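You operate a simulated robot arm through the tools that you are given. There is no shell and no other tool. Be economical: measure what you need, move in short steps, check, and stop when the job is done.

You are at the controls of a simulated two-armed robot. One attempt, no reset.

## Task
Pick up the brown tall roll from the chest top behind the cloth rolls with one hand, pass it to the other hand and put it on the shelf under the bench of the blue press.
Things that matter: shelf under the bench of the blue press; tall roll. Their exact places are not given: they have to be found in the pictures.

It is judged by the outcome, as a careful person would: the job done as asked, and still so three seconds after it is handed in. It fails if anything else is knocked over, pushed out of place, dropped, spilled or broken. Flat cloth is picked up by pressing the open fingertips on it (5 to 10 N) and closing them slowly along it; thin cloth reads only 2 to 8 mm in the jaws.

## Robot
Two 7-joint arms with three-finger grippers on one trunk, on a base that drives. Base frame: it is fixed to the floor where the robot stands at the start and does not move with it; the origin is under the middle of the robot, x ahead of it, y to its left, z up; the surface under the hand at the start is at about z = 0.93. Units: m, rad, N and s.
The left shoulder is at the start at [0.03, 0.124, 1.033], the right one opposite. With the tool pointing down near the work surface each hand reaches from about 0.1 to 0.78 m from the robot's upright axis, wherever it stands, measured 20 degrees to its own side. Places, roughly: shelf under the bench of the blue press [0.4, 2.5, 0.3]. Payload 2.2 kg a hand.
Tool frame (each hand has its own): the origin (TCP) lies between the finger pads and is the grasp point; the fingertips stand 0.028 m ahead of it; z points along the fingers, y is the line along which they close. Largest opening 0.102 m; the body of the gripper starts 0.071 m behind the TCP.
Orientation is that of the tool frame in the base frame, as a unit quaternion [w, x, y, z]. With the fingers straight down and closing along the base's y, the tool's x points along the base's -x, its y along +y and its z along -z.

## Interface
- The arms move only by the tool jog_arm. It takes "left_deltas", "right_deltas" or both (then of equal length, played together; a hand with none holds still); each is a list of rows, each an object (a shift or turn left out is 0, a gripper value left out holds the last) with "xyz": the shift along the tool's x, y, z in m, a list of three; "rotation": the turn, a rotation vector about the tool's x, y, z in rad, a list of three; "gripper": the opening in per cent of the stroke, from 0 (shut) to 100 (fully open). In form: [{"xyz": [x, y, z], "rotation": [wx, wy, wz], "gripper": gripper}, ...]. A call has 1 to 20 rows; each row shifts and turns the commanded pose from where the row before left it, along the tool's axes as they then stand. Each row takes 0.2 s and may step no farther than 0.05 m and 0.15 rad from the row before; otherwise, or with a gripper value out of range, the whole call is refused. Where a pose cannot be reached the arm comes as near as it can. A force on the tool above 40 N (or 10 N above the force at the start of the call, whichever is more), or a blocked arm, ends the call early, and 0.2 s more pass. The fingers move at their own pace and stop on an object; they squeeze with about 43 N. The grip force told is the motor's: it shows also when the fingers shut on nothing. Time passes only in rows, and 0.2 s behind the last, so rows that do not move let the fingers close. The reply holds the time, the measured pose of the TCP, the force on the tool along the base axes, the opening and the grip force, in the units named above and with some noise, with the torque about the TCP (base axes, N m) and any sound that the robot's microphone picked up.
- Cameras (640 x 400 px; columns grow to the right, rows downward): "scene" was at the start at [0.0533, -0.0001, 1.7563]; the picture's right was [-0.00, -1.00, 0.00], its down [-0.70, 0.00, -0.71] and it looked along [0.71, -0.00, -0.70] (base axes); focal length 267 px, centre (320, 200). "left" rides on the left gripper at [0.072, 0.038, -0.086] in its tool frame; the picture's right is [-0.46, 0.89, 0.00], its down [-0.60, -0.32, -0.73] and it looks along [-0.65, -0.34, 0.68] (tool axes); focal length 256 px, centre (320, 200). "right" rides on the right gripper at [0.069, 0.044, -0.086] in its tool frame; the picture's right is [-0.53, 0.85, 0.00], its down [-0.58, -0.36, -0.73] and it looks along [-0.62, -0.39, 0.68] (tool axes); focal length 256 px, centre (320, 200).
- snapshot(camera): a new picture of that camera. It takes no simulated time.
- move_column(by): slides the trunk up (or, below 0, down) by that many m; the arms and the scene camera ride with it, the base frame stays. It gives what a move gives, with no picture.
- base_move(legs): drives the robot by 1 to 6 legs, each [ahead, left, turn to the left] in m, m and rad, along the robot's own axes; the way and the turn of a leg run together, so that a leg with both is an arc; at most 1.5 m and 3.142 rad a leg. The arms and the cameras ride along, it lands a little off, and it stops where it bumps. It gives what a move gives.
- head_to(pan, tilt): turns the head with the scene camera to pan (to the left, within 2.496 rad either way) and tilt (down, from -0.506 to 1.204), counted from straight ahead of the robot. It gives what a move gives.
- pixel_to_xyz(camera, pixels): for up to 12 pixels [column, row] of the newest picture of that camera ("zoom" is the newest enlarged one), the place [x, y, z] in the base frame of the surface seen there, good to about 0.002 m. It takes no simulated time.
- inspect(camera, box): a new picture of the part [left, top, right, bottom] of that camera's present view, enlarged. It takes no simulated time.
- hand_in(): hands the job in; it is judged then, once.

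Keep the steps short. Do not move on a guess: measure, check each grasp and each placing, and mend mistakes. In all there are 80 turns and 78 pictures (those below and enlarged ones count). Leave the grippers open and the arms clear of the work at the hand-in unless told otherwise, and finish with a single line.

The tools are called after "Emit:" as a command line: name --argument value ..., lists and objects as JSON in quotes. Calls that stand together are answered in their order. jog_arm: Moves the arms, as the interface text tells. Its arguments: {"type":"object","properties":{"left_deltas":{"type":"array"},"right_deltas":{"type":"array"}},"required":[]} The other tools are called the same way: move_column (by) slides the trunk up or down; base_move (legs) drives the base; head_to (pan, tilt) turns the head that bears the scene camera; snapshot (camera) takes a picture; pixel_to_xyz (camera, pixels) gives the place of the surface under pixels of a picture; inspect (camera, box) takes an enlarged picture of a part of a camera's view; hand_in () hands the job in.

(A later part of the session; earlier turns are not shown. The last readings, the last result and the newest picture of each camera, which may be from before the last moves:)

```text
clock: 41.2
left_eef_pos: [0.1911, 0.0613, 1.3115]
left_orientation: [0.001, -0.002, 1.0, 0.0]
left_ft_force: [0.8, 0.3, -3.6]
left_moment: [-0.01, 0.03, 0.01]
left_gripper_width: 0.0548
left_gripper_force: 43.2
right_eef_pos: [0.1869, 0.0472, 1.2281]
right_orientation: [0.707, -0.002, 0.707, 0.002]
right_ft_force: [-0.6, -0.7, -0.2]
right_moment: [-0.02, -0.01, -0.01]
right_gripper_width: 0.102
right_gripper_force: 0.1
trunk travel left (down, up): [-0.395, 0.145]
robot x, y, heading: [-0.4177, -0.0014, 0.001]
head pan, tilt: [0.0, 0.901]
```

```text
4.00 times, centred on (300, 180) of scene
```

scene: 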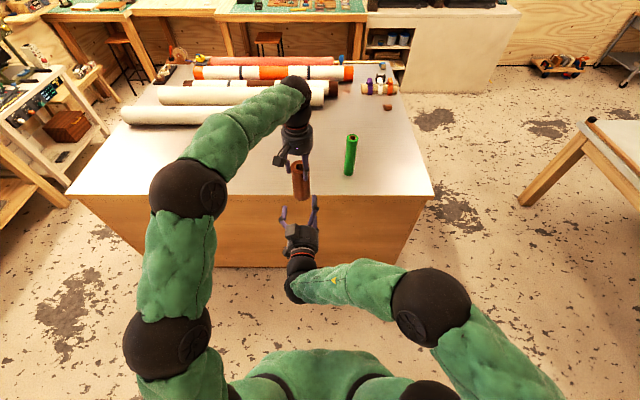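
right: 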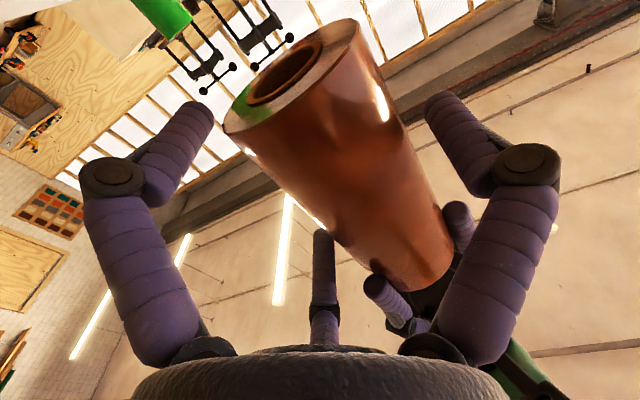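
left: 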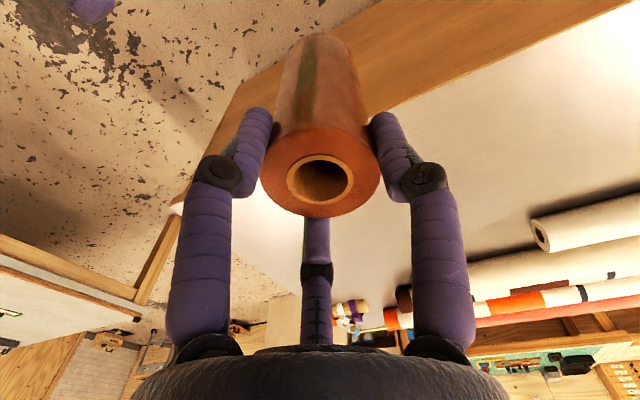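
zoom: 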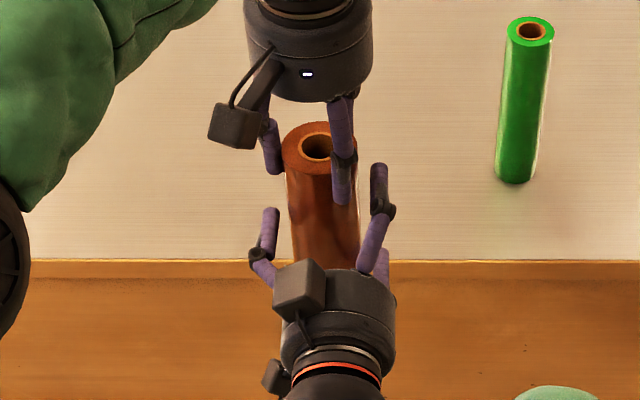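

No contact yet; the roll is between the prongs. Closing the right hand stepwise and watching forces.

Emit:
jog_arm --right_deltas '[{"gripper": 90}, {"gripper": 82}, {"gripper": 76}, {}]'

Emit:
snapshot --camera "right"

```text
clock: 42.2
left_eef_pos: [0.1907, 0.061, 1.3119]
left_orientation: [0.001, -0.002, 1.0, 0.0]
left_ft_force: [0.0, -8.0, -3.0]
left_moment: [-0.58, -0.11, -0.01]
left_gripper_width: 0.0549
left_gripper_force: 43.0
right_eef_pos: [0.1864, 0.0476, 1.2277]
right_orientation: [0.707, -0.002, 0.707, 0.002]
right_ft_force: [-0.8, 6.3, 0.1]
right_moment: [0.05, 0.07, 0.04]
right_gripper_width: 0.0822
right_gripper_force: 3.8
trunk travel left (down, up): [-0.395, 0.145]
robot x, y, heading: [-0.4197, -0.0016, 0.001]
head pan, tilt: [0.0, 0.901]
```

```text
47 pictures are left
```

right: 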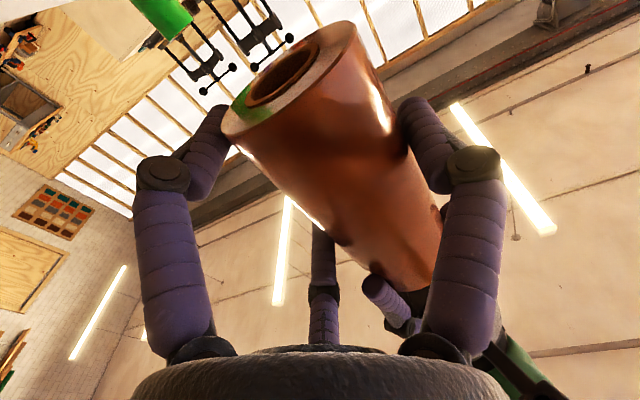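

The single prong touches first (roll pushed toward -y). I'll shift the right hand +3 mm and see whether the pair takes up.

Emit:
jog_arm --right_deltas '[{"xyz": [0, 0.0015, 0]}, {"xyz": [0, 0.0015, 0]}, {"gripper": 72}, {}]'

```text
clock: 43.2
left_eef_pos: [0.1913, 0.0617, 1.3121]
left_orientation: [0.001, -0.003, 1.0, 0.0]
left_ft_force: [5.1, -4.0, -3.4]
left_moment: [-0.23, -0.22, 0.11]
left_gripper_width: 0.0546
left_gripper_force: 42.8
right_eef_pos: [0.1873, 0.0495, 1.2283]
right_orientation: [0.707, -0.003, 0.707, 0.002]
right_ft_force: [-5.0, 3.6, 0.6]
right_moment: [-0.08, -0.27, 0.0]
right_gripper_width: 0.0775
right_gripper_force: 42.9
trunk travel left (down, up): [-0.395, 0.145]
robot x, y, heading: [-0.4199, -0.0011, 0.001]
head pan, tilt: [0.0, 0.901]
```

The pair took up: 42.9 N at 0.0775 m, with nearly balanced forces. So the three-prong model is right. I'll close fully.

Emit:
jog_arm --right_deltas '[{"gripper": 50}, {"gripper": 20}, {"gripper": 0}, {}]'

Emit:
snapshot --camera "right"

Emit:
inspect --camera "scene" --box '[250, 130, 350, 230]'

```text
clock: 44.2
left_eef_pos: [0.1918, 0.0618, 1.3115]
left_orientation: [0.001, -0.003, 1.0, 0.0]
left_ft_force: [8.7, -1.2, -5.3]
left_moment: [0.15, -0.37, -0.07]
left_gripper_width: 0.0547
left_gripper_force: 42.5
right_eef_pos: [0.1863, 0.0496, 1.2274]
right_orientation: [0.707, -0.003, 0.707, 0.003]
right_ft_force: [-8.5, 2.0, 0.6]
right_moment: [-0.25, -0.31, 0.17]
right_gripper_width: 0.0778
right_gripper_force: 43.0
trunk travel left (down, up): [-0.395, 0.145]
robot x, y, heading: [-0.4196, -0.0, 0.003]
head pan, tilt: [0.0, 0.901]
```

```text
46 pictures are left
```

right: 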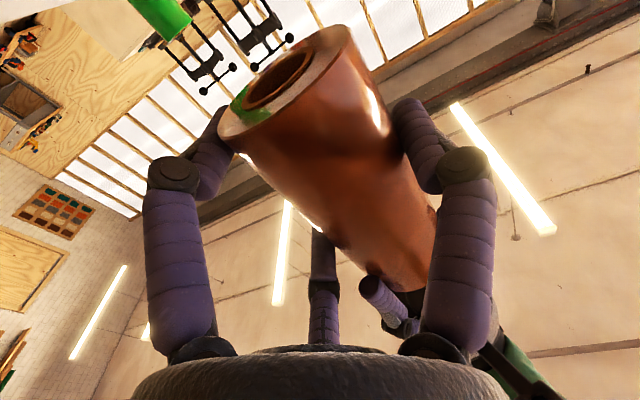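

```text
4.00 times, centred on (300, 180) of scene
```

zoom: 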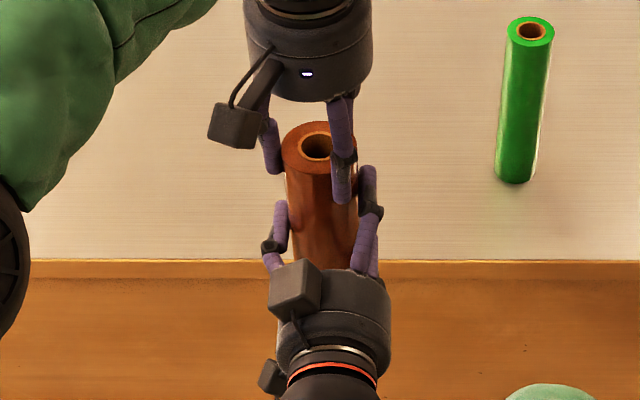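

Squeeze pushes the roll forward by 8.5 N, as its axis sits 5 mm ahead of the TCP. I'll reopen the right, go 11 mm deeper, and regrip.

Emit:
jog_arm --right_deltas '[{"gripper": 88}, {"gripper": 95}, {"xyz": [0, 0, 0.006]}, {"xyz": [0, 0.001, 0.006]}, {}, {"gripper": 80}, {"gripper": 60}, {"gripper": 30}, {"gripper": 0}, {}]'

Emit:
inspect --camera "scene" --box '[250, 130, 350, 230]'

```text
clock: 46.5
left_eef_pos: [0.1917, 0.0619, 1.3123]
left_orientation: [0.001, -0.003, 1.0, 0.0]
left_ft_force: [4.3, 3.0, -2.4]
left_moment: [0.27, -0.16, 0.03]
left_gripper_width: 0.0544
left_gripper_force: 43.3
right_eef_pos: [0.1987, 0.0507, 1.2277]
right_orientation: [0.707, -0.002, 0.707, 0.002]
right_ft_force: [-4.6, -2.9, -0.1]
right_moment: [-0.02, -0.22, 0.03]
right_gripper_width: 0.0769
right_gripper_force: 42.9
trunk travel left (down, up): [-0.395, 0.145]
robot x, y, heading: [-0.4191, -0.0026, 0.007]
head pan, tilt: [0.0, 0.901]
```

```text
4.00 times, centred on (300, 180) of scene
```

zoom: 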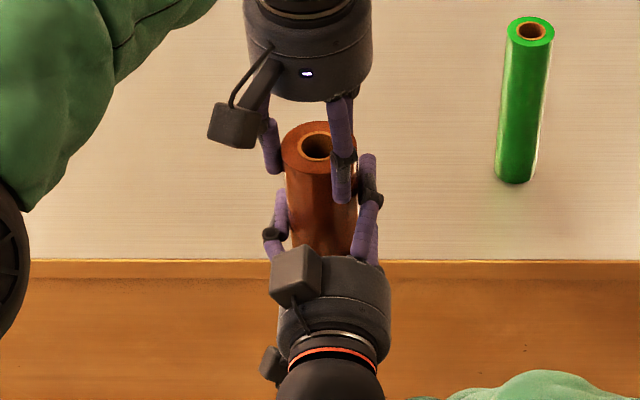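

Balanced better. Before releasing the left, I'll check the vertical gap between the right upper prong and the left prong tips.

Emit:
pixel_to_xyz --camera "zoom" --pixels '[[367, 162], [368, 180], [372, 195], [340, 190], [342, 198], [345, 160], [366, 215]]'

```text
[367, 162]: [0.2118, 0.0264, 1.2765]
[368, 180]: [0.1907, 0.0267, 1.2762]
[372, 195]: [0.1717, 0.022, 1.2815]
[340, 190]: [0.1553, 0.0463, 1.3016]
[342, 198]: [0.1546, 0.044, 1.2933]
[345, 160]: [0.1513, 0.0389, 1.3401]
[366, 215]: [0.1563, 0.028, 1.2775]
```

Gap is only a few millimetres, so I'll open the left just slightly (to 0.067 m) and lift it straight up off the roll.

Emit:
jog_arm --left_deltas '[{"gripper": 58}, {"gripper": 63}, {"gripper": 66}, {}]'

Emit:
snapshot --camera "left"

```text
clock: 47.5
left_eef_pos: [0.1919, 0.0613, 1.3118]
left_orientation: [0.0, -0.002, 1.0, 0.001]
left_ft_force: [-0.2, 0.2, -0.7]
left_moment: [-0.02, 0.02, -0.05]
left_gripper_width: 0.0672
left_gripper_force: 0.1
right_eef_pos: [0.2001, 0.0489, 1.2274]
right_orientation: [0.707, -0.002, 0.707, 0.002]
right_ft_force: [-0.5, 0.3, -0.1]
right_moment: [-0.04, -0.03, -0.02]
right_gripper_width: 0.0772
right_gripper_force: 43.3
trunk travel left (down, up): [-0.395, 0.145]
robot x, y, heading: [-0.4203, -0.0004, 0.004]
head pan, tilt: [0.0, 0.901]
```

```text
43 pictures are left
```

left: 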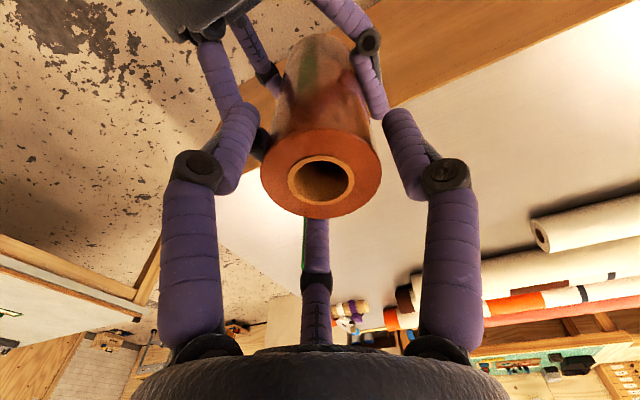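

Left forces vanished; roll stays put. Lifting the left straight up.

Emit:
jog_arm --left_deltas '[{"xyz": [0, 0, -0.01]}, {"xyz": [0, 0, -0.02]}, {"xyz": [0, 0, -0.03]}, {"xyz": [0, 0, -0.04]}, {"xyz": [0, 0.04, 0]}, {"xyz": [0, 0.04, 0], "gripper": 100}, {"xyz": [0, 0.04, 0]}, {"xyz": [0.03, 0.03, 0]}, {}]'

Emit:
snapshot --camera "scene"

Emit:
snapshot --camera "right"

```text
clock: 49.5
left_eef_pos: [0.1626, 0.2125, 1.4109]
left_orientation: [-0.001, -0.003, 1.0, 0.001]
left_ft_force: [0.5, -1.0, -0.4]
left_moment: [0.03, 0.08, -0.01]
left_gripper_width: 0.1022
left_gripper_force: 0.1
right_eef_pos: [0.2, 0.0505, 1.2268]
right_orientation: [0.706, -0.001, 0.708, 0.002]
right_ft_force: [0.7, 0.2, -0.1]
right_moment: [-0.01, -0.04, 0.05]
right_gripper_width: 0.0766
right_gripper_force: 43.3
trunk travel left (down, up): [-0.395, 0.145]
robot x, y, heading: [-0.4188, 0.002, 0.002]
head pan, tilt: [0.0, 0.901]
```

```text
42 pictures are left
```

scene: 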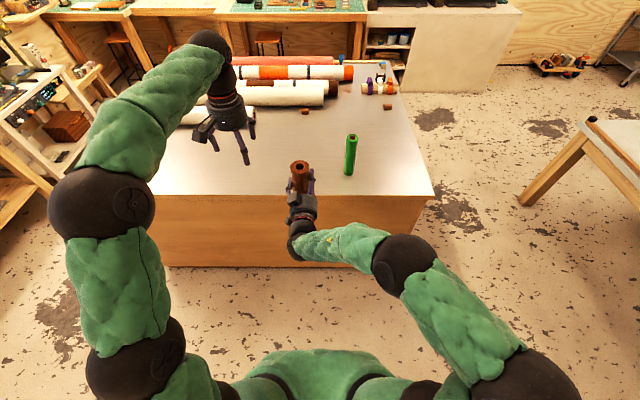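

```text
41 pictures are left
```

right: 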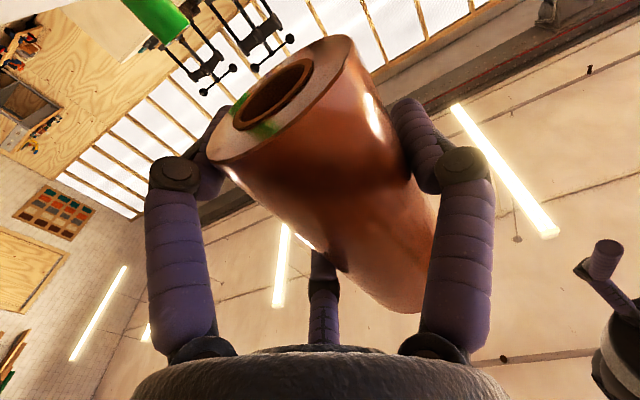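

The right hand holds the roll alone. Now I'll roll the right hand 180° about its pointing axis, so the grip is high on the roll and the camera is up. First half.

Emit:
jog_arm --right_deltas '[{"rotation": [0, 0, 0.05]}, {"rotation": [0, 0, 0.1]}, {"rotation": [0, 0, 0.142]}, {"rotation": [0, 0, 0.142]}, {"rotation": [0, 0, 0.142]}, {"rotation": [0, 0, 0.142]}, {"rotation": [0, 0, 0.142]}, {"rotation": [0, 0, 0.142]}, {"rotation": [0, 0, 0.142]}, {"rotation": [0, 0, 0.142]}, {"rotation": [0, 0, 0.142]}, {"rotation": [0, 0, 0.142]}, {}]'

Emit:
snapshot --camera "scene"

```text
clock: 52.0
left_eef_pos: [0.1613, 0.2109, 1.4184]
left_orientation: [0.008, -0.002, 1.0, -0.003]
left_ft_force: [2.1, 2.0, 0.8]
left_moment: [-0.07, 0.07, -0.05]
left_gripper_width: 0.1025
left_gripper_force: 0.2
right_eef_pos: [0.252, 0.1437, 1.4231]
right_orientation: [0.51, 0.475, 0.57, 0.435]
right_ft_force: [-1.7, -1.2, -4.6]
right_moment: [0.05, -0.13, 0.25]
right_gripper_width: 0.0768
right_gripper_force: 43.4
right hand out of reach, approached as far as the arm can: row 5, 6, 7, 8, 9, 10, 11, 12
trunk travel left (down, up): [-0.395, 0.145]
robot x, y, heading: [-0.4165, -0.0004, 0.003]
head pan, tilt: [0.0, 0.901]
stopped in row 12 (right hand): the force on the tool passed its limit at 60 N (the readings are from after the stop); the commanded pose is now the measured one
```

```text
40 pictures are left
```

scene: 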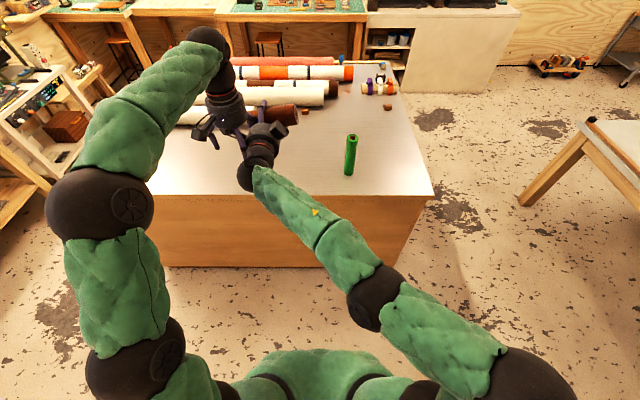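

The arm couldn't do that roll and drifted up into the left hand. I'll look closely before moving.

Emit:
inspect --camera "scene" --box '[180, 70, 320, 200]'

Emit:
snapshot --camera "right"

Emit:
snapshot --camera "left"

```text
3.08 times, centred on (250, 135) of scene
```

zoom: 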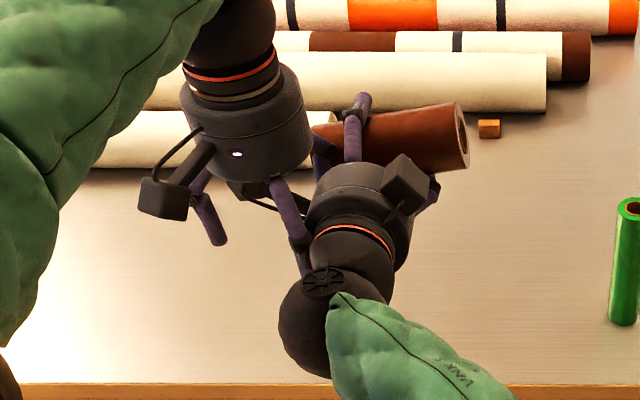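

```text
38 pictures are left
```

right: 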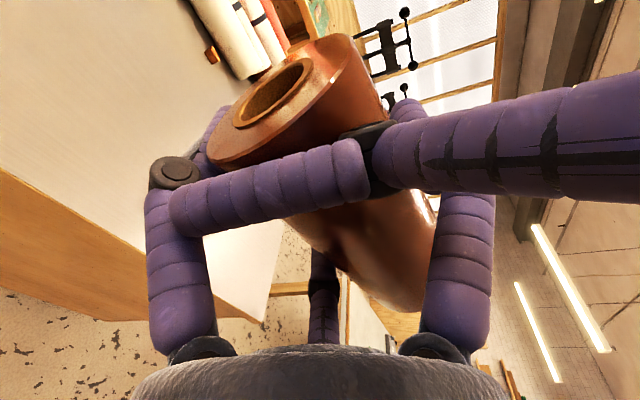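

```text
37 pictures are left
```

left: 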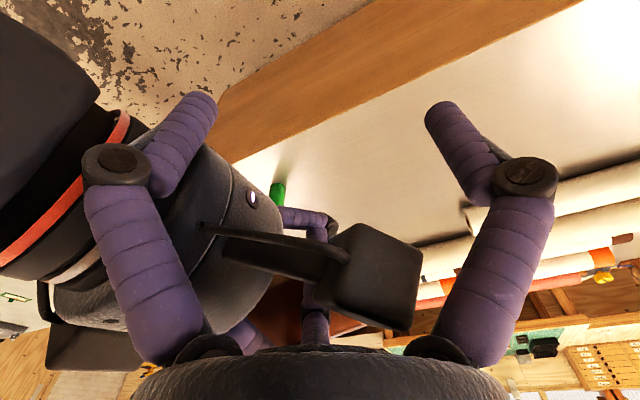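

The right hand's camera block has gone in among the open left prongs. The roll is still gripped. I'll withdraw the left hand straight up along its fingers in small steps.

Emit:
jog_arm --left_deltas '[{"xyz": [0, 0, -0.01]}, {"xyz": [0, 0, -0.015]}, {"xyz": [0, 0, -0.02]}, {"xyz": [0, 0, -0.02]}, {}]'

Emit:
inspect --camera "scene" --box '[180, 50, 320, 200]'

```text
clock: 53.2
left_eef_pos: [0.1621, 0.2114, 1.4829]
left_orientation: [0.009, -0.002, 1.0, -0.003]
left_ft_force: [0.4, -0.6, 0.5]
left_moment: [-0.01, -0.01, -0.02]
left_gripper_width: 0.1022
left_gripper_force: 0.0
right_eef_pos: [0.2514, 0.1451, 1.4255]
right_orientation: [0.511, 0.475, 0.569, 0.435]
right_ft_force: [-0.1, 0.7, -3.5]
right_moment: [0.04, 0.01, 0.02]
right_gripper_width: 0.0769
right_gripper_force: 43.8
trunk travel left (down, up): [-0.395, 0.145]
robot x, y, heading: [-0.418, -0.0012, 0.005]
head pan, tilt: [0.0, 0.901]
```

```text
2.67 times, centred on (250, 125) of scene
```

zoom: 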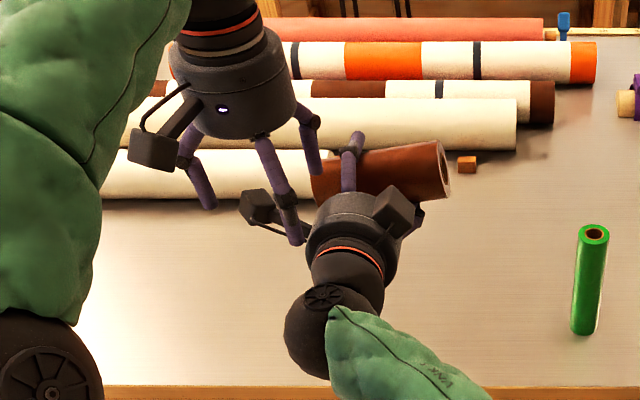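

Clear of contact; roll still firmly held. Raising the left further and moving it away to the left.

Emit:
jog_arm --left_deltas '[{"xyz": [0, 0, -0.03]}, {"xyz": [0, 0, -0.03]}, {"xyz": [0, 0.02, -0.03]}, {"xyz": [0, 0.04, 0]}, {"xyz": [0, 0.04, 0]}, {"xyz": [0, 0.04, 0]}, {"xyz": [0, 0.04, 0]}, {}]'

Emit:
inspect --camera "scene" --box '[100, 20, 360, 220]'

```text
clock: 55.0
left_eef_pos: [0.1313, 0.3552, 1.5445]
left_orientation: [0.008, -0.002, 1.0, -0.002]
left_ft_force: [0.0, -0.4, 0.2]
left_moment: [0.02, 0.01, -0.07]
left_gripper_width: 0.102
left_gripper_force: 0.0
left hand out of reach, approached as far as the arm can: row 3, 5, 6, 7
right_eef_pos: [0.2518, 0.1427, 1.4254]
right_orientation: [0.511, 0.476, 0.568, 0.436]
right_ft_force: [0.4, -0.7, -3.6]
right_moment: [0.04, -0.03, 0.0]
right_gripper_width: 0.0764
right_gripper_force: 43.2
trunk travel left (down, up): [-0.395, 0.145]
robot x, y, heading: [-0.4209, -0.0016, 0.008]
head pan, tilt: [0.0, 0.901]
```

```text
2.00 times, centred on (230, 120) of scene
```

zoom: 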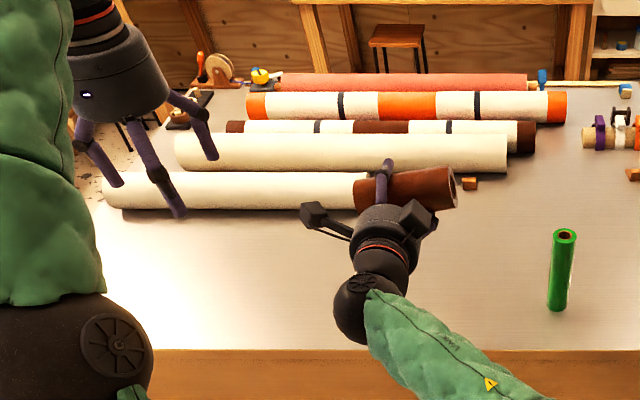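

The roll is held sideways, firmly. I'll bring the right hand back to a comfortable place (≈0.08, -0.2, 1.2), keeping its orientation.

Emit:
jog_arm --right_deltas '[{"xyz": [-0.034, -0.022, -0.017]}, {"xyz": [-0.034, -0.022, -0.017]}, {"xyz": [-0.034, -0.022, -0.017]}, {"xyz": [-0.034, -0.022, -0.017]}, {"xyz": [-0.034, -0.022, -0.017]}, {"xyz": [-0.034, -0.022, -0.017]}, {"xyz": [-0.034, -0.022, -0.017]}, {"xyz": [-0.034, -0.022, -0.017]}, {"xyz": [-0.034, -0.022, -0.017]}, {"xyz": [-0.034, -0.022, -0.017]}, {}]'

Emit:
snapshot --camera "scene"

```text
clock: 57.4
left_eef_pos: [0.1317, 0.3567, 1.5443]
left_orientation: [0.007, -0.002, 1.0, -0.004]
left_ft_force: [0.6, -0.1, -0.5]
left_moment: [-0.03, 0.04, 0.01]
left_gripper_width: 0.102
left_gripper_force: 0.1
right_eef_pos: [0.157, -0.1837, 1.4909]
right_orientation: [0.508, 0.477, 0.572, 0.432]
right_ft_force: [0.3, 0.5, -4.3]
right_moment: [0.06, -0.02, 0.02]
right_gripper_width: 0.077
right_gripper_force: 42.7
right hand out of reach, approached as far as the arm can: row 1, 2, 3, 4, 5, 6, 7, 8, 9, 10
trunk travel left (down, up): [-0.395, 0.145]
robot x, y, heading: [-0.4201, -0.0002, 0.01]
head pan, tilt: [0.0, 0.901]
```

```text
34 pictures are left
```

scene: 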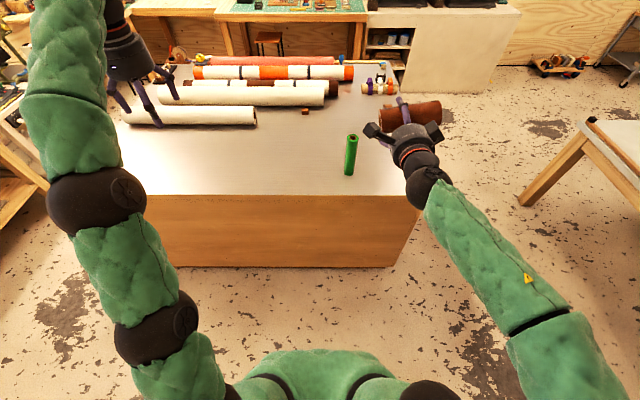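

That roll direction is at a joint limit. I'll roll back the other way.

Emit:
jog_arm --right_deltas '[{"rotation": [0, 0, -0.148]}, {"rotation": [0, 0, -0.148]}, {"rotation": [0, 0, -0.148]}, {"rotation": [0, 0, -0.148]}, {"rotation": [0, 0, -0.148]}, {"rotation": [0, 0, -0.148]}, {"rotation": [0, 0, -0.148]}, {"rotation": [0, 0, -0.148]}, {"rotation": [0, 0, -0.148]}, {"rotation": [0, 0, -0.148]}, {}]'

```text
clock: 59.8
left_eef_pos: [0.132, 0.3558, 1.5455]
left_orientation: [0.008, -0.003, 1.0, -0.003]
left_ft_force: [-0.5, -0.2, 0.5]
left_moment: [-0.04, 0.04, 0.01]
left_gripper_width: 0.102
left_gripper_force: 0.0
right_eef_pos: [0.1543, -0.1826, 1.4911]
right_orientation: [0.671, -0.033, 0.74, -0.023]
right_ft_force: [0.1, -0.7, -3.0]
right_moment: [-0.08, 0.01, 0.01]
right_gripper_width: 0.077
right_gripper_force: 43.1
trunk travel left (down, up): [-0.395, 0.145]
robot x, y, heading: [-0.4168, 0.0004, 0.005]
head pan, tilt: [0.0, 0.901]
```

Back to camera-down. Lowering to z≈1.28, then rolling further the negative way in small amounts.

Emit:
jog_arm --right_deltas '[{"xyz": [0.042, 0, 0]}, {"xyz": [0.042, 0, 0]}, {"xyz": [0.042, 0, 0]}, {"xyz": [0.042, 0, 0]}, {"xyz": [0.042, 0, 0]}, {"rotation": [0, 0, -0.14]}, {"rotation": [0, 0, -0.14]}, {"rotation": [0, 0, -0.14]}, {"rotation": [0, 0, -0.14]}, {"rotation": [0, 0, -0.14]}, {"rotation": [0, 0, -0.14]}, {}]'

```text
clock: 62.4
left_eef_pos: [0.1317, 0.3548, 1.5435]
left_orientation: [0.007, -0.002, 1.0, -0.003]
left_ft_force: [-0.3, 0.7, 0.1]
left_moment: [-0.01, -0.02, -0.02]
left_gripper_width: 0.102
left_gripper_force: 0.0
right_eef_pos: [0.129, -0.1484, 1.3162]
right_orientation: [0.6, -0.332, 0.665, -0.297]
right_ft_force: [0.0, -0.8, -3.7]
right_moment: [-0.08, 0.0, 0.02]
right_gripper_width: 0.0767
right_gripper_force: 42.8
right hand out of reach, approached as far as the arm can: row 3, 4, 5, 6
trunk travel left (down, up): [-0.395, 0.145]
robot x, y, heading: [-0.4198, -0.0018, 0.005]
head pan, tilt: [0.0, 0.901]
```

Rotation in this direction works. Continuing.

Emit:
jog_arm --right_deltas '[{"rotation": [0, 0, -0.14]}, {"rotation": [0, 0, -0.14]}, {"rotation": [0, 0, -0.14]}, {"rotation": [0, 0, -0.14]}, {"rotation": [0, 0, -0.14]}, {"rotation": [0, 0, -0.14]}, {"rotation": [0, 0, -0.14]}, {"rotation": [0, 0, -0.14]}, {}]'

Emit:
snapshot --camera "scene"

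```text
clock: 64.4
left_eef_pos: [0.1311, 0.3562, 1.5449]
left_orientation: [0.008, -0.002, 1.0, -0.002]
left_ft_force: [-0.2, -0.3, 0.3]
left_moment: [-0.01, -0.01, -0.02]
left_gripper_width: 0.1022
left_gripper_force: 0.1
right_eef_pos: [0.1279, -0.1475, 1.3168]
right_orientation: [-0.351, 0.633, -0.388, 0.57]
right_ft_force: [-1.0, -0.7, -3.1]
right_moment: [-0.02, -0.03, -0.01]
right_gripper_width: 0.0767
right_gripper_force: 43.2
trunk travel left (down, up): [-0.395, 0.145]
robot x, y, heading: [-0.4183, -0.0038, 0.002]
head pan, tilt: [0.0, 0.901]
```

```text
33 pictures are left
```

scene: 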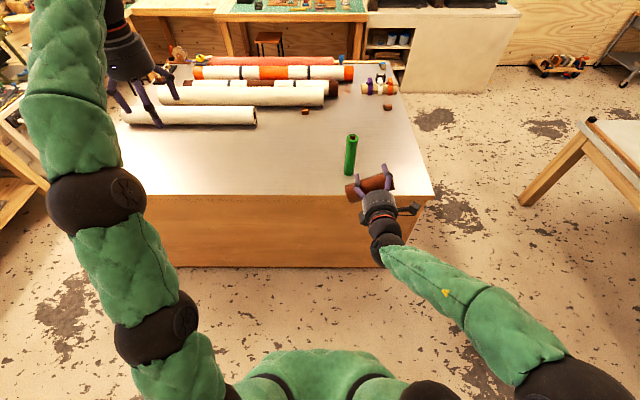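

Smooth so far (about 120° of 180°). Completing the roll.

Emit:
jog_arm --right_deltas '[{"rotation": [0, 0, -0.131]}, {"rotation": [0, 0, -0.131]}, {"rotation": [0, 0, -0.131]}, {"rotation": [0, 0, -0.131]}, {"rotation": [0, 0, -0.131]}, {"rotation": [0, 0, -0.131]}, {"rotation": [0, 0, -0.131]}, {"rotation": [0, 0, -0.131]}, {}]'

Emit:
snapshot --camera "scene"

Emit:
snapshot --camera "right"

```text
clock: 66.4
left_eef_pos: [0.1312, 0.3573, 1.5433]
left_orientation: [0.008, -0.003, 1.0, -0.004]
left_ft_force: [0.0, 0.0, 0.1]
left_moment: [-0.01, 0.01, -0.01]
left_gripper_width: 0.1021
left_gripper_force: 0.0
right_eef_pos: [0.1293, -0.1475, 1.3175]
right_orientation: [-0.019, 0.742, -0.018, 0.669]
right_ft_force: [0.0, -0.1, -2.9]
right_moment: [0.04, -0.03, -0.02]
right_gripper_width: 0.0769
right_gripper_force: 43.1
trunk travel left (down, up): [-0.395, 0.145]
robot x, y, heading: [-0.4182, -0.0014, 0.002]
head pan, tilt: [0.0, 0.901]
```

```text
32 pictures are left
```

scene: 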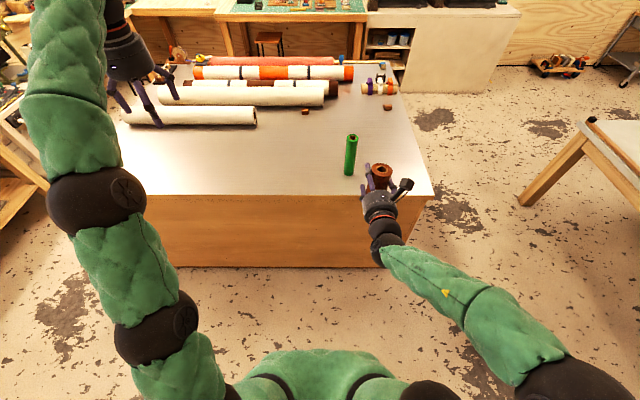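

```text
31 pictures are left
```

right: 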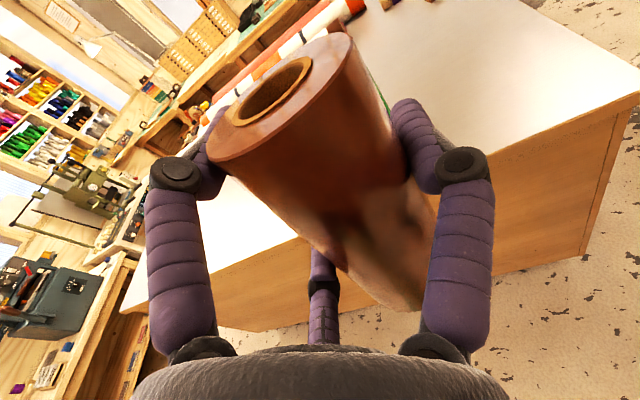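

The roll is upright in the right hand, camera up. I'll level the right hand (about 6° pitch, 3° roll) and tuck the left hand closer.

Emit:
jog_arm --right_deltas '[{"rotation": [0, 0.05, 0]}, {"rotation": [0, 0.052, 0]}, {"rotation": [0, 0, -0.05]}, {}, {}, {}, {}]' --left_deltas '[{"xyz": [0.04, 0, 0.02]}, {"xyz": [0.04, 0, 0.02]}, {"xyz": [0.04, 0, 0.02]}, {"xyz": [0.04, 0, 0.02]}, {"xyz": [0.04, 0, 0.02]}, {"xyz": [0.04, 0, 0.02]}, {}]'

Emit:
base_move --legs '[[0, 0, 1.571]]'

Emit:
head_to --pan 0.0 --tilt 0.7

Emit:
snapshot --camera "scene"

```text
clock: 68.0
left_eef_pos: [-0.1071, 0.3544, 1.4196]
left_orientation: [0.006, -0.003, 1.0, -0.003]
left_ft_force: [0.5, 0.2, -0.2]
left_moment: [0.0, 0.0, 0.03]
left_gripper_width: 0.1021
left_gripper_force: 0.1
right_eef_pos: [0.1257, -0.1257, 1.3299]
right_orientation: [-0.002, 0.708, -0.002, 0.706]
right_ft_force: [1.0, -0.1, -3.6]
right_moment: [0.03, -0.03, 0.0]
right_gripper_width: 0.077
right_gripper_force: 43.0
right hand out of reach, approached as far as the arm can: row 1, 2
trunk travel left (down, up): [-0.395, 0.145]
robot x, y, heading: [-0.4213, -0.0017, 0.001]
head pan, tilt: [0.0, 0.901]
```

```text
clock: 72.3
left_eef_pos: [-0.7842, 0.2992, 1.4211]
left_orientation: [-0.008, 0.719, -0.695, -0.002]
left_ft_force: [0.0, -1.4, -0.1]
left_moment: [0.0, -0.02, 0.01]
left_gripper_width: 0.102
left_gripper_force: 0.1
right_eef_pos: [-0.311, 0.547, 1.3304]
right_orientation: [0.508, -0.495, -0.506, -0.491]
right_ft_force: [-0.6, -0.4, -3.1]
right_moment: [0.02, 0.08, 0.0]
right_gripper_width: 0.0766
right_gripper_force: 43.4
trunk travel left (down, up): [-0.395, 0.145]
robot x, y, heading: [-0.423, -0.0018, 1.597]
head pan, tilt: [0.0, 0.901]
```

```text
clock: 73.0
left_eef_pos: [-0.7842, 0.3003, 1.4229]
left_orientation: [-0.007, 0.719, -0.695, -0.005]
left_ft_force: [-0.5, -0.2, 0.5]
left_moment: [0.02, -0.01, 0.02]
left_gripper_width: 0.1019
left_gripper_force: 0.0
right_eef_pos: [-0.3111, 0.5468, 1.3301]
right_orientation: [0.507, -0.495, -0.506, -0.492]
right_ft_force: [0.0, 0.7, -2.6]
right_moment: [0.04, 0.02, 0.0]
right_gripper_width: 0.0763
right_gripper_force: 43.2
trunk travel left (down, up): [-0.395, 0.145]
robot x, y, heading: [-0.4199, -0.0035, 1.606]
head pan, tilt: [0.0, 0.7]
```

```text
30 pictures are left
```

scene: 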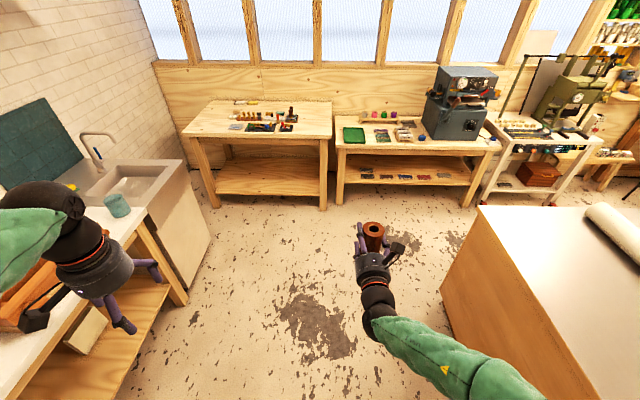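

The way is clear. Driving ahead along the open floor, then sideways toward the front of the press bench.

Emit:
base_move --legs '[[1.15, 0, -0.035], [0.28, -0.5, 0]]'

Emit:
snapshot --camera "scene"

```text
clock: 81.8
left_eef_pos: [-0.3069, 1.7516, 1.4226]
left_orientation: [-0.007, 0.712, -0.702, -0.003]
left_ft_force: [0.1, 0.2, -0.3]
left_moment: [-0.01, 0.04, 0.0]
left_gripper_width: 0.102
left_gripper_force: 0.0
right_eef_pos: [0.1717, 1.9901, 1.3292]
right_orientation: [0.503, -0.499, -0.502, -0.496]
right_ft_force: [0.2, 0.3, -3.7]
right_moment: [0.05, 0.04, 0.03]
right_gripper_width: 0.0763
right_gripper_force: 42.7
trunk travel left (down, up): [-0.395, 0.145]
robot x, y, heading: [0.0535, 1.4465, 1.591]
head pan, tilt: [0.0, 0.7]
```

```text
29 pictures are left
```

scene: 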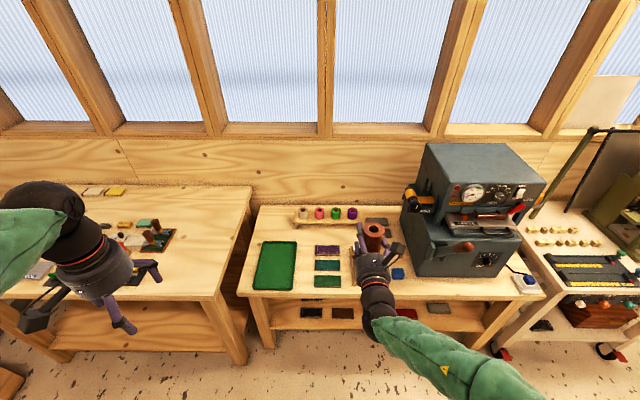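

I'm in front of the bench: roll at (0.17, 1.99), bench edge y≈2.18. Lowering the trunk fully, then looking.

Emit:
move_column --by -0.39

Emit:
head_to --pan -0.1 --tilt 0.8

Emit:
snapshot --camera "scene"

```text
clock: 85.5
left_eef_pos: [-0.3074, 1.752, 1.031]
left_orientation: [-0.007, 0.712, -0.702, -0.004]
left_ft_force: [0.3, -0.5, 0.2]
left_moment: [-0.02, 0.01, 0.0]
left_gripper_width: 0.1019
left_gripper_force: 0.0
right_eef_pos: [0.1717, 1.9891, 0.9396]
right_orientation: [0.503, -0.5, -0.5, -0.497]
right_ft_force: [-0.7, -0.4, -3.6]
right_moment: [0.0, 0.04, 0.02]
right_gripper_width: 0.0761
right_gripper_force: 43.1
trunk travel left (down, up): [-0.005, 0.535]
robot x, y, heading: [0.0537, 1.445, 1.581]
head pan, tilt: [0.0, 0.7]
```

```text
clock: 86.2
left_eef_pos: [-0.3063, 1.7505, 1.0313]
left_orientation: [-0.007, 0.713, -0.702, -0.004]
left_ft_force: [0.5, 0.0, -0.3]
left_moment: [0.01, -0.02, -0.04]
left_gripper_width: 0.1023
left_gripper_force: 0.1
right_eef_pos: [0.1715, 1.989, 0.9402]
right_orientation: [0.503, -0.499, -0.501, -0.496]
right_ft_force: [0.0, -0.3, -4.2]
right_moment: [0.04, 0.02, -0.03]
right_gripper_width: 0.076
right_gripper_force: 42.7
trunk travel left (down, up): [-0.005, 0.535]
robot x, y, heading: [0.0469, 1.4429, 1.587]
head pan, tilt: [-0.099, 0.799]
```

```text
28 pictures are left
```

scene: 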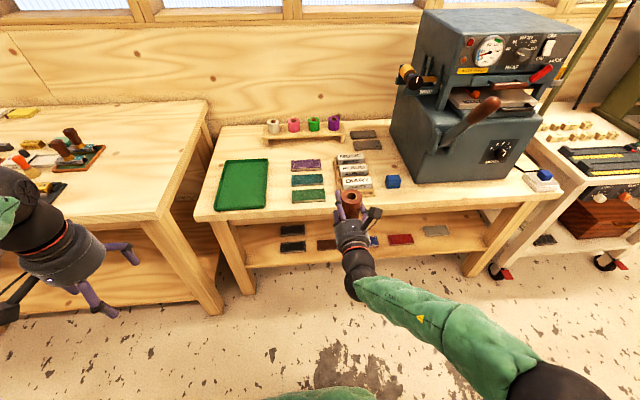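

Now lowering the right hand in front of the bench, in two stages.

Emit:
jog_arm --right_deltas '[{"xyz": [-0.04, 0, 0]}, {"xyz": [-0.04, 0, 0]}, {"xyz": [-0.04, 0, 0]}, {"xyz": [-0.04, 0, 0]}, {"xyz": [-0.04, 0, 0]}, {"xyz": [-0.04, 0, 0]}, {}]'

```text
clock: 87.8
left_eef_pos: [-0.3075, 1.7517, 1.0312]
left_orientation: [-0.008, 0.712, -0.702, -0.003]
left_ft_force: [-0.6, 0.1, 0.9]
left_moment: [-0.03, 0.01, 0.02]
left_gripper_width: 0.1019
left_gripper_force: 0.0
right_eef_pos: [0.0856, 1.9688, 0.7389]
right_orientation: [-0.501, 0.501, 0.5, 0.497]
right_ft_force: [-0.1, 0.3, -3.2]
right_moment: [0.0, 0.04, 0.02]
right_gripper_width: 0.0759
right_gripper_force: 42.4
right hand out of reach, approached as far as the arm can: row 1, 2, 3, 4, 5, 6
trunk travel left (down, up): [-0.005, 0.535]
robot x, y, heading: [0.0532, 1.4453, 1.583]
head pan, tilt: [-0.099, 0.799]
```

The arm drifts left at a joint limit when lowering. I'll try yawing the hand left 0.3 rad about the vertical, which may ease the wrist, and lower slightly.

Emit:
jog_arm --right_deltas '[{"rotation": [0.1, 0, 0]}, {"rotation": [0.1, 0, 0]}, {"rotation": [0.1, 0, 0]}, {"xyz": [-0.03, 0, 0]}, {"xyz": [-0.03, 0, 0]}, {"xyz": [-0.03, 0, 0]}, {}]'

```text
clock: 89.4
left_eef_pos: [-0.3073, 1.7516, 1.0313]
left_orientation: [-0.008, 0.712, -0.702, -0.004]
left_ft_force: [-0.1, 0.6, 0.3]
left_moment: [-0.02, 0.01, 0.01]
left_gripper_width: 0.1018
left_gripper_force: 0.1
right_eef_pos: [-0.0563, 1.9012, 0.7044]
right_orientation: [0.57, -0.42, -0.569, -0.418]
right_ft_force: [0.5, -0.4, -3.3]
right_moment: [0.0, 0.05, -0.02]
right_gripper_width: 0.0759
right_gripper_force: 43.2
right hand out of reach, approached as far as the arm can: row 1, 2, 3, 4, 5, 6
trunk travel left (down, up): [-0.005, 0.535]
robot x, y, heading: [0.055, 1.4453, 1.583]
head pan, tilt: [-0.099, 0.799]
```

That made it worse, so yaw to the right should help. Reversing, to about 0.5 rad right of straight ahead.

Emit:
jog_arm --right_deltas '[{"rotation": [-0.1, 0, 0], "xyz": [0, 0.02, 0]}, {"rotation": [-0.1, 0, 0], "xyz": [0, 0.02, 0]}, {"rotation": [-0.1, 0, 0], "xyz": [0, 0.02, 0]}, {"rotation": [-0.1, 0, 0], "xyz": [0, 0.02, 0]}, {"rotation": [-0.1, 0, 0], "xyz": [0, 0.02, 0]}, {"rotation": [-0.1, 0, 0], "xyz": [0, 0.02, 0]}, {"rotation": [-0.1, 0, 0], "xyz": [0, 0.02, 0]}, {"rotation": [-0.1, 0, 0], "xyz": [0, 0.02, 0]}, {}]'

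```text
clock: 91.4
left_eef_pos: [-0.3068, 1.7519, 1.0314]
left_orientation: [-0.007, 0.712, -0.703, -0.004]
left_ft_force: [1.4, 0.2, 0.5]
left_moment: [0.02, 0.0, 0.01]
left_gripper_width: 0.1021
left_gripper_force: 0.1
right_eef_pos: [0.1013, 1.8967, 0.705]
right_orientation: [-0.364, 0.608, 0.363, 0.605]
right_ft_force: [0.3, -0.2, -4.0]
right_moment: [0.05, 0.02, 0.02]
right_gripper_width: 0.0761
right_gripper_force: 42.9
trunk travel left (down, up): [-0.005, 0.535]
robot x, y, heading: [0.0552, 1.4436, 1.585]
head pan, tilt: [-0.099, 0.799]
```

No limit now. Lowering with the hand pointing about 28° right.

Emit:
jog_arm --right_deltas '[{"xyz": [-0.04, 0, 0]}, {"xyz": [-0.04, 0, 0]}, {"xyz": [-0.04, 0, 0]}, {"xyz": [-0.04, 0, 0]}, {"xyz": [-0.04, 0, 0]}, {"xyz": [-0.04, 0, 0]}, {}]'

Emit:
snapshot --camera "scene"

```text
clock: 93.0
left_eef_pos: [-0.3071, 1.7512, 1.0313]
left_orientation: [-0.008, 0.713, -0.702, -0.004]
left_ft_force: [-0.9, -0.2, -0.3]
left_moment: [-0.04, -0.01, 0.0]
left_gripper_width: 0.1019
left_gripper_force: 0.1
right_eef_pos: [0.0999, 1.8955, 0.4638]
right_orientation: [-0.364, 0.608, 0.363, 0.605]
right_ft_force: [-0.3, 0.5, -2.8]
right_moment: [0.04, 0.0, -0.01]
right_gripper_width: 0.076
right_gripper_force: 42.8
trunk travel left (down, up): [-0.005, 0.535]
robot x, y, heading: [0.0486, 1.4457, 1.586]
head pan, tilt: [-0.099, 0.799]
```

```text
27 pictures are left
```

scene: 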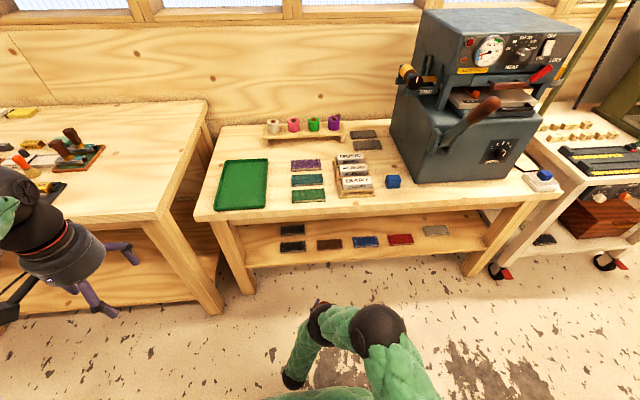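

Level at z=0.464, no limits, and the shelf is in clear view. I'll enlarge and measure the books and free spots.

Emit:
inspect --camera "scene" --box '[200, 190, 520, 310]'

Emit:
pixel_to_xyz --camera "scene" --pixels '[[282, 251], [304, 250], [281, 226], [304, 226], [330, 240], [341, 248], [353, 246], [378, 244], [353, 237], [325, 226], [348, 228], [350, 222]]'

```text
2.00 times, centred on (360, 250) of scene
```

zoom: 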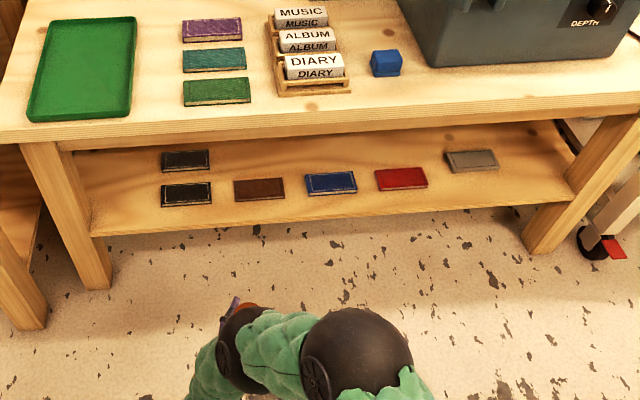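

```text
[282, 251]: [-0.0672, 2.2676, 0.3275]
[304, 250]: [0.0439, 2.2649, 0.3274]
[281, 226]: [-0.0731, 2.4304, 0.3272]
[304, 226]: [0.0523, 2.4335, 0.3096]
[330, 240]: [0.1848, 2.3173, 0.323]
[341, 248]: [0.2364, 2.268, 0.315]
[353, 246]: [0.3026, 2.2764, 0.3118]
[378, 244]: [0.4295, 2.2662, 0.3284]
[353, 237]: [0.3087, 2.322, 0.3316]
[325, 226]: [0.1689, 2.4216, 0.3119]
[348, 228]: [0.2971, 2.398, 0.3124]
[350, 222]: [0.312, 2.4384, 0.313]
```

Plan: stand the roll behind the brown book, around (0.20, 2.41), which is free. First I'll measure where the roll really sits relative to the hand, and where the elbow is.

Emit:
pixel_to_xyz --camera "scene" --pixels '[[380, 308], [395, 320], [375, 325], [320, 315], [318, 302], [335, 330], [295, 350], [400, 365]]'

Emit:
snapshot --camera "right"

Emit:
pixel_to_xyz --camera "right" --pixels '[[220, 145], [345, 45], [285, 140], [270, 55], [355, 80], [235, 155], [330, 100], [300, 180], [330, 240]]'

```text
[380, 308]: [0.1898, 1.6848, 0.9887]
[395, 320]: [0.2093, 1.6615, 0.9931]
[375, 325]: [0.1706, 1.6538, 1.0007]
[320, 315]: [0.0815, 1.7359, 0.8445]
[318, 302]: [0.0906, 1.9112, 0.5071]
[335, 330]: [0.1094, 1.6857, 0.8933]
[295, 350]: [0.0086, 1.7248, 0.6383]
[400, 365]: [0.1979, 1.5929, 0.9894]
```

```text
25 pictures are left
```

right: 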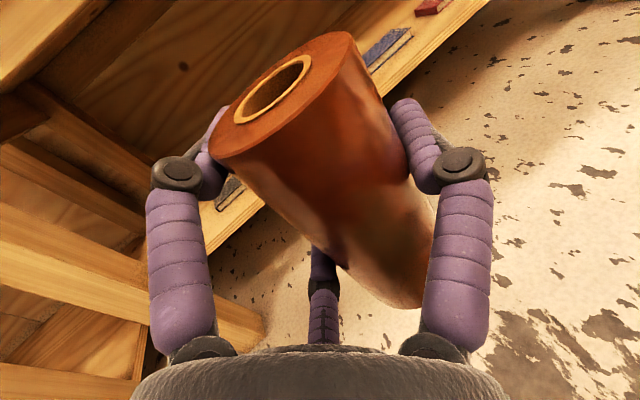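

```text
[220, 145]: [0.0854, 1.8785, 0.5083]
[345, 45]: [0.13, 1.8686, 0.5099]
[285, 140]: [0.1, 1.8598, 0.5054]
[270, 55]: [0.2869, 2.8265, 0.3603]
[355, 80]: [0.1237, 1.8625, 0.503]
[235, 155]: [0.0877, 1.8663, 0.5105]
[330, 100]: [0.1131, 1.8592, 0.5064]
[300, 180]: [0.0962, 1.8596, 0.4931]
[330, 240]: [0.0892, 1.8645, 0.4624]
```

Roll top is 0.046 above the TCP, base 0.085 below it; its axis is offset (+0.010, -0.009) from the TCP. The elbow is high and near the hand, so to go under the bench rail (underside z≈0.635) the arm must be stretched out low. I'll shift the base 0.1 m left, then extend the arm along its pointing direction in front of the shelf.

Emit:
base_move --legs '[[0, 0.1, 0]]'

Emit:
jog_arm --right_deltas '[{"xyz": [0, 0, 0.04]}, {"xyz": [0, 0, 0.04]}, {"xyz": [0, 0, 0.04]}, {"xyz": [0, 0, 0.04]}, {"xyz": [0, 0, 0.04]}, {}]'

Emit:
snapshot --camera "scene"

```text
clock: 94.2
left_eef_pos: [-0.4067, 1.7493, 1.0308]
left_orientation: [-0.009, 0.712, -0.702, -0.003]
left_ft_force: [-0.5, 0.4, -0.7]
left_moment: [0.04, -0.01, 0.01]
left_gripper_width: 0.1021
left_gripper_force: 0.1
right_eef_pos: [0.0001, 1.8942, 0.4643]
right_orientation: [-0.364, 0.608, 0.363, 0.605]
right_ft_force: [-0.6, -0.6, -3.4]
right_moment: [0.03, 0.03, -0.02]
right_gripper_width: 0.0761
right_gripper_force: 42.6
trunk travel left (down, up): [-0.005, 0.535]
robot x, y, heading: [-0.0484, 1.4407, 1.588]
head pan, tilt: [-0.099, 0.799]
```

```text
clock: 95.6
left_eef_pos: [-0.4057, 1.7493, 1.0305]
left_orientation: [-0.007, 0.712, -0.702, -0.004]
left_ft_force: [-0.5, 0.3, 0.5]
left_moment: [0.01, -0.01, -0.02]
left_gripper_width: 0.1019
left_gripper_force: 0.1
right_eef_pos: [0.095, 2.0703, 0.4638]
right_orientation: [-0.364, 0.608, 0.363, 0.605]
right_ft_force: [-0.1, -0.1, -4.0]
right_moment: [0.03, 0.03, -0.02]
right_gripper_width: 0.076
right_gripper_force: 43.1
trunk travel left (down, up): [-0.005, 0.535]
robot x, y, heading: [-0.0503, 1.4399, 1.585]
head pan, tilt: [-0.099, 0.799]
```

```text
24 pictures are left
```

scene: 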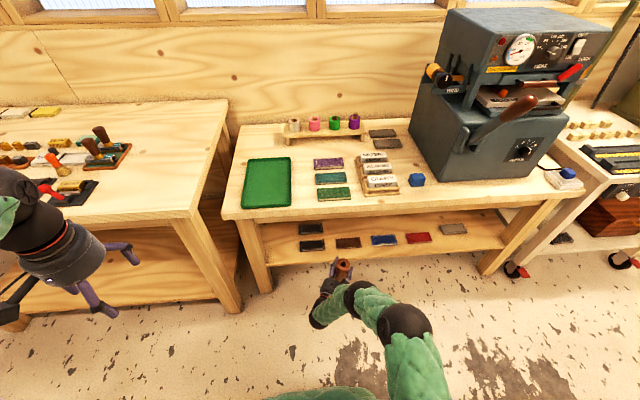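

Going well. The roll is visible at (343,268). Extending 0.16 m more; the roll's base (0.379) is above shelf and books (0.331).

Emit:
jog_arm --right_deltas '[{"xyz": [0, 0, 0.04]}, {"xyz": [0, 0, 0.04]}, {"xyz": [0, 0, 0.04]}, {"xyz": [0, 0, 0.04]}, {}]'

Emit:
snapshot --camera "scene"

Emit:
inspect --camera "scene" --box '[280, 190, 480, 340]'

```text
clock: 96.8
left_eef_pos: [-0.4056, 1.7501, 1.0319]
left_orientation: [-0.006, 0.712, -0.703, -0.003]
left_ft_force: [-0.3, -0.2, -0.9]
left_moment: [0.03, -0.02, 0.0]
left_gripper_width: 0.1019
left_gripper_force: 0.0
right_eef_pos: [0.1707, 2.2109, 0.4627]
right_orientation: [-0.363, 0.608, 0.362, 0.606]
right_ft_force: [0.3, -0.1, -3.3]
right_moment: [0.0, 0.08, 0.0]
right_gripper_width: 0.0758
right_gripper_force: 42.8
trunk travel left (down, up): [-0.005, 0.535]
robot x, y, heading: [-0.0484, 1.4407, 1.588]
head pan, tilt: [-0.099, 0.799]
```

```text
23 pictures are left
```

scene: 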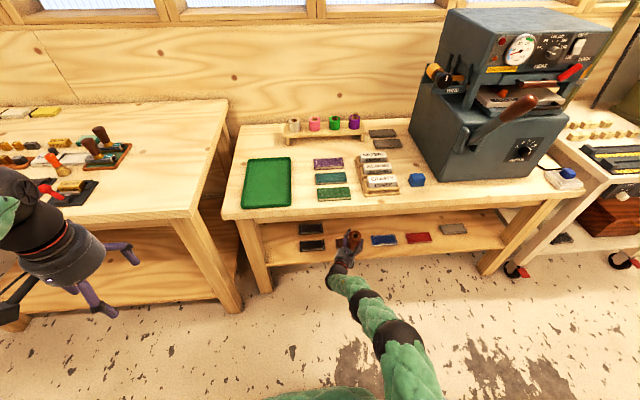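

```text
2.67 times, centred on (380, 265) of scene
```

zoom: 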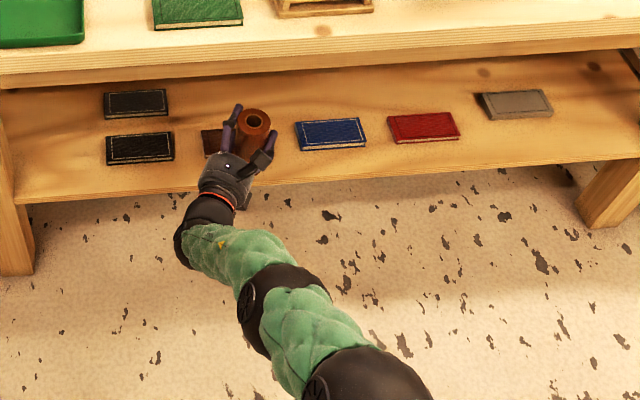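

The arm is stretching well. I'll measure the arm's profile to check it will clear the bench rail if I drive forward about 0.18 m.

Emit:
pixel_to_xyz --camera "zoom" --pixels '[[200, 205], [215, 235], [245, 240], [270, 270], [300, 290], [360, 360], [225, 170], [265, 155], [255, 110], [240, 125], [270, 125], [255, 133]]'

```text
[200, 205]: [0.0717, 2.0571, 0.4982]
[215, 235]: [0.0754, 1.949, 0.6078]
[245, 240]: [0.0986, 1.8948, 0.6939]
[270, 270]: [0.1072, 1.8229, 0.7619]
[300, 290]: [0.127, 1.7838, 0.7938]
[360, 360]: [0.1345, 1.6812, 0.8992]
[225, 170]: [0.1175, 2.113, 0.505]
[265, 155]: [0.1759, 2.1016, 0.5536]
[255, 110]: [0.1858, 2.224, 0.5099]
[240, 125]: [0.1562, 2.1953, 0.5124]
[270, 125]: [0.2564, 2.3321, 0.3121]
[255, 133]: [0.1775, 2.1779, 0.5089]
```

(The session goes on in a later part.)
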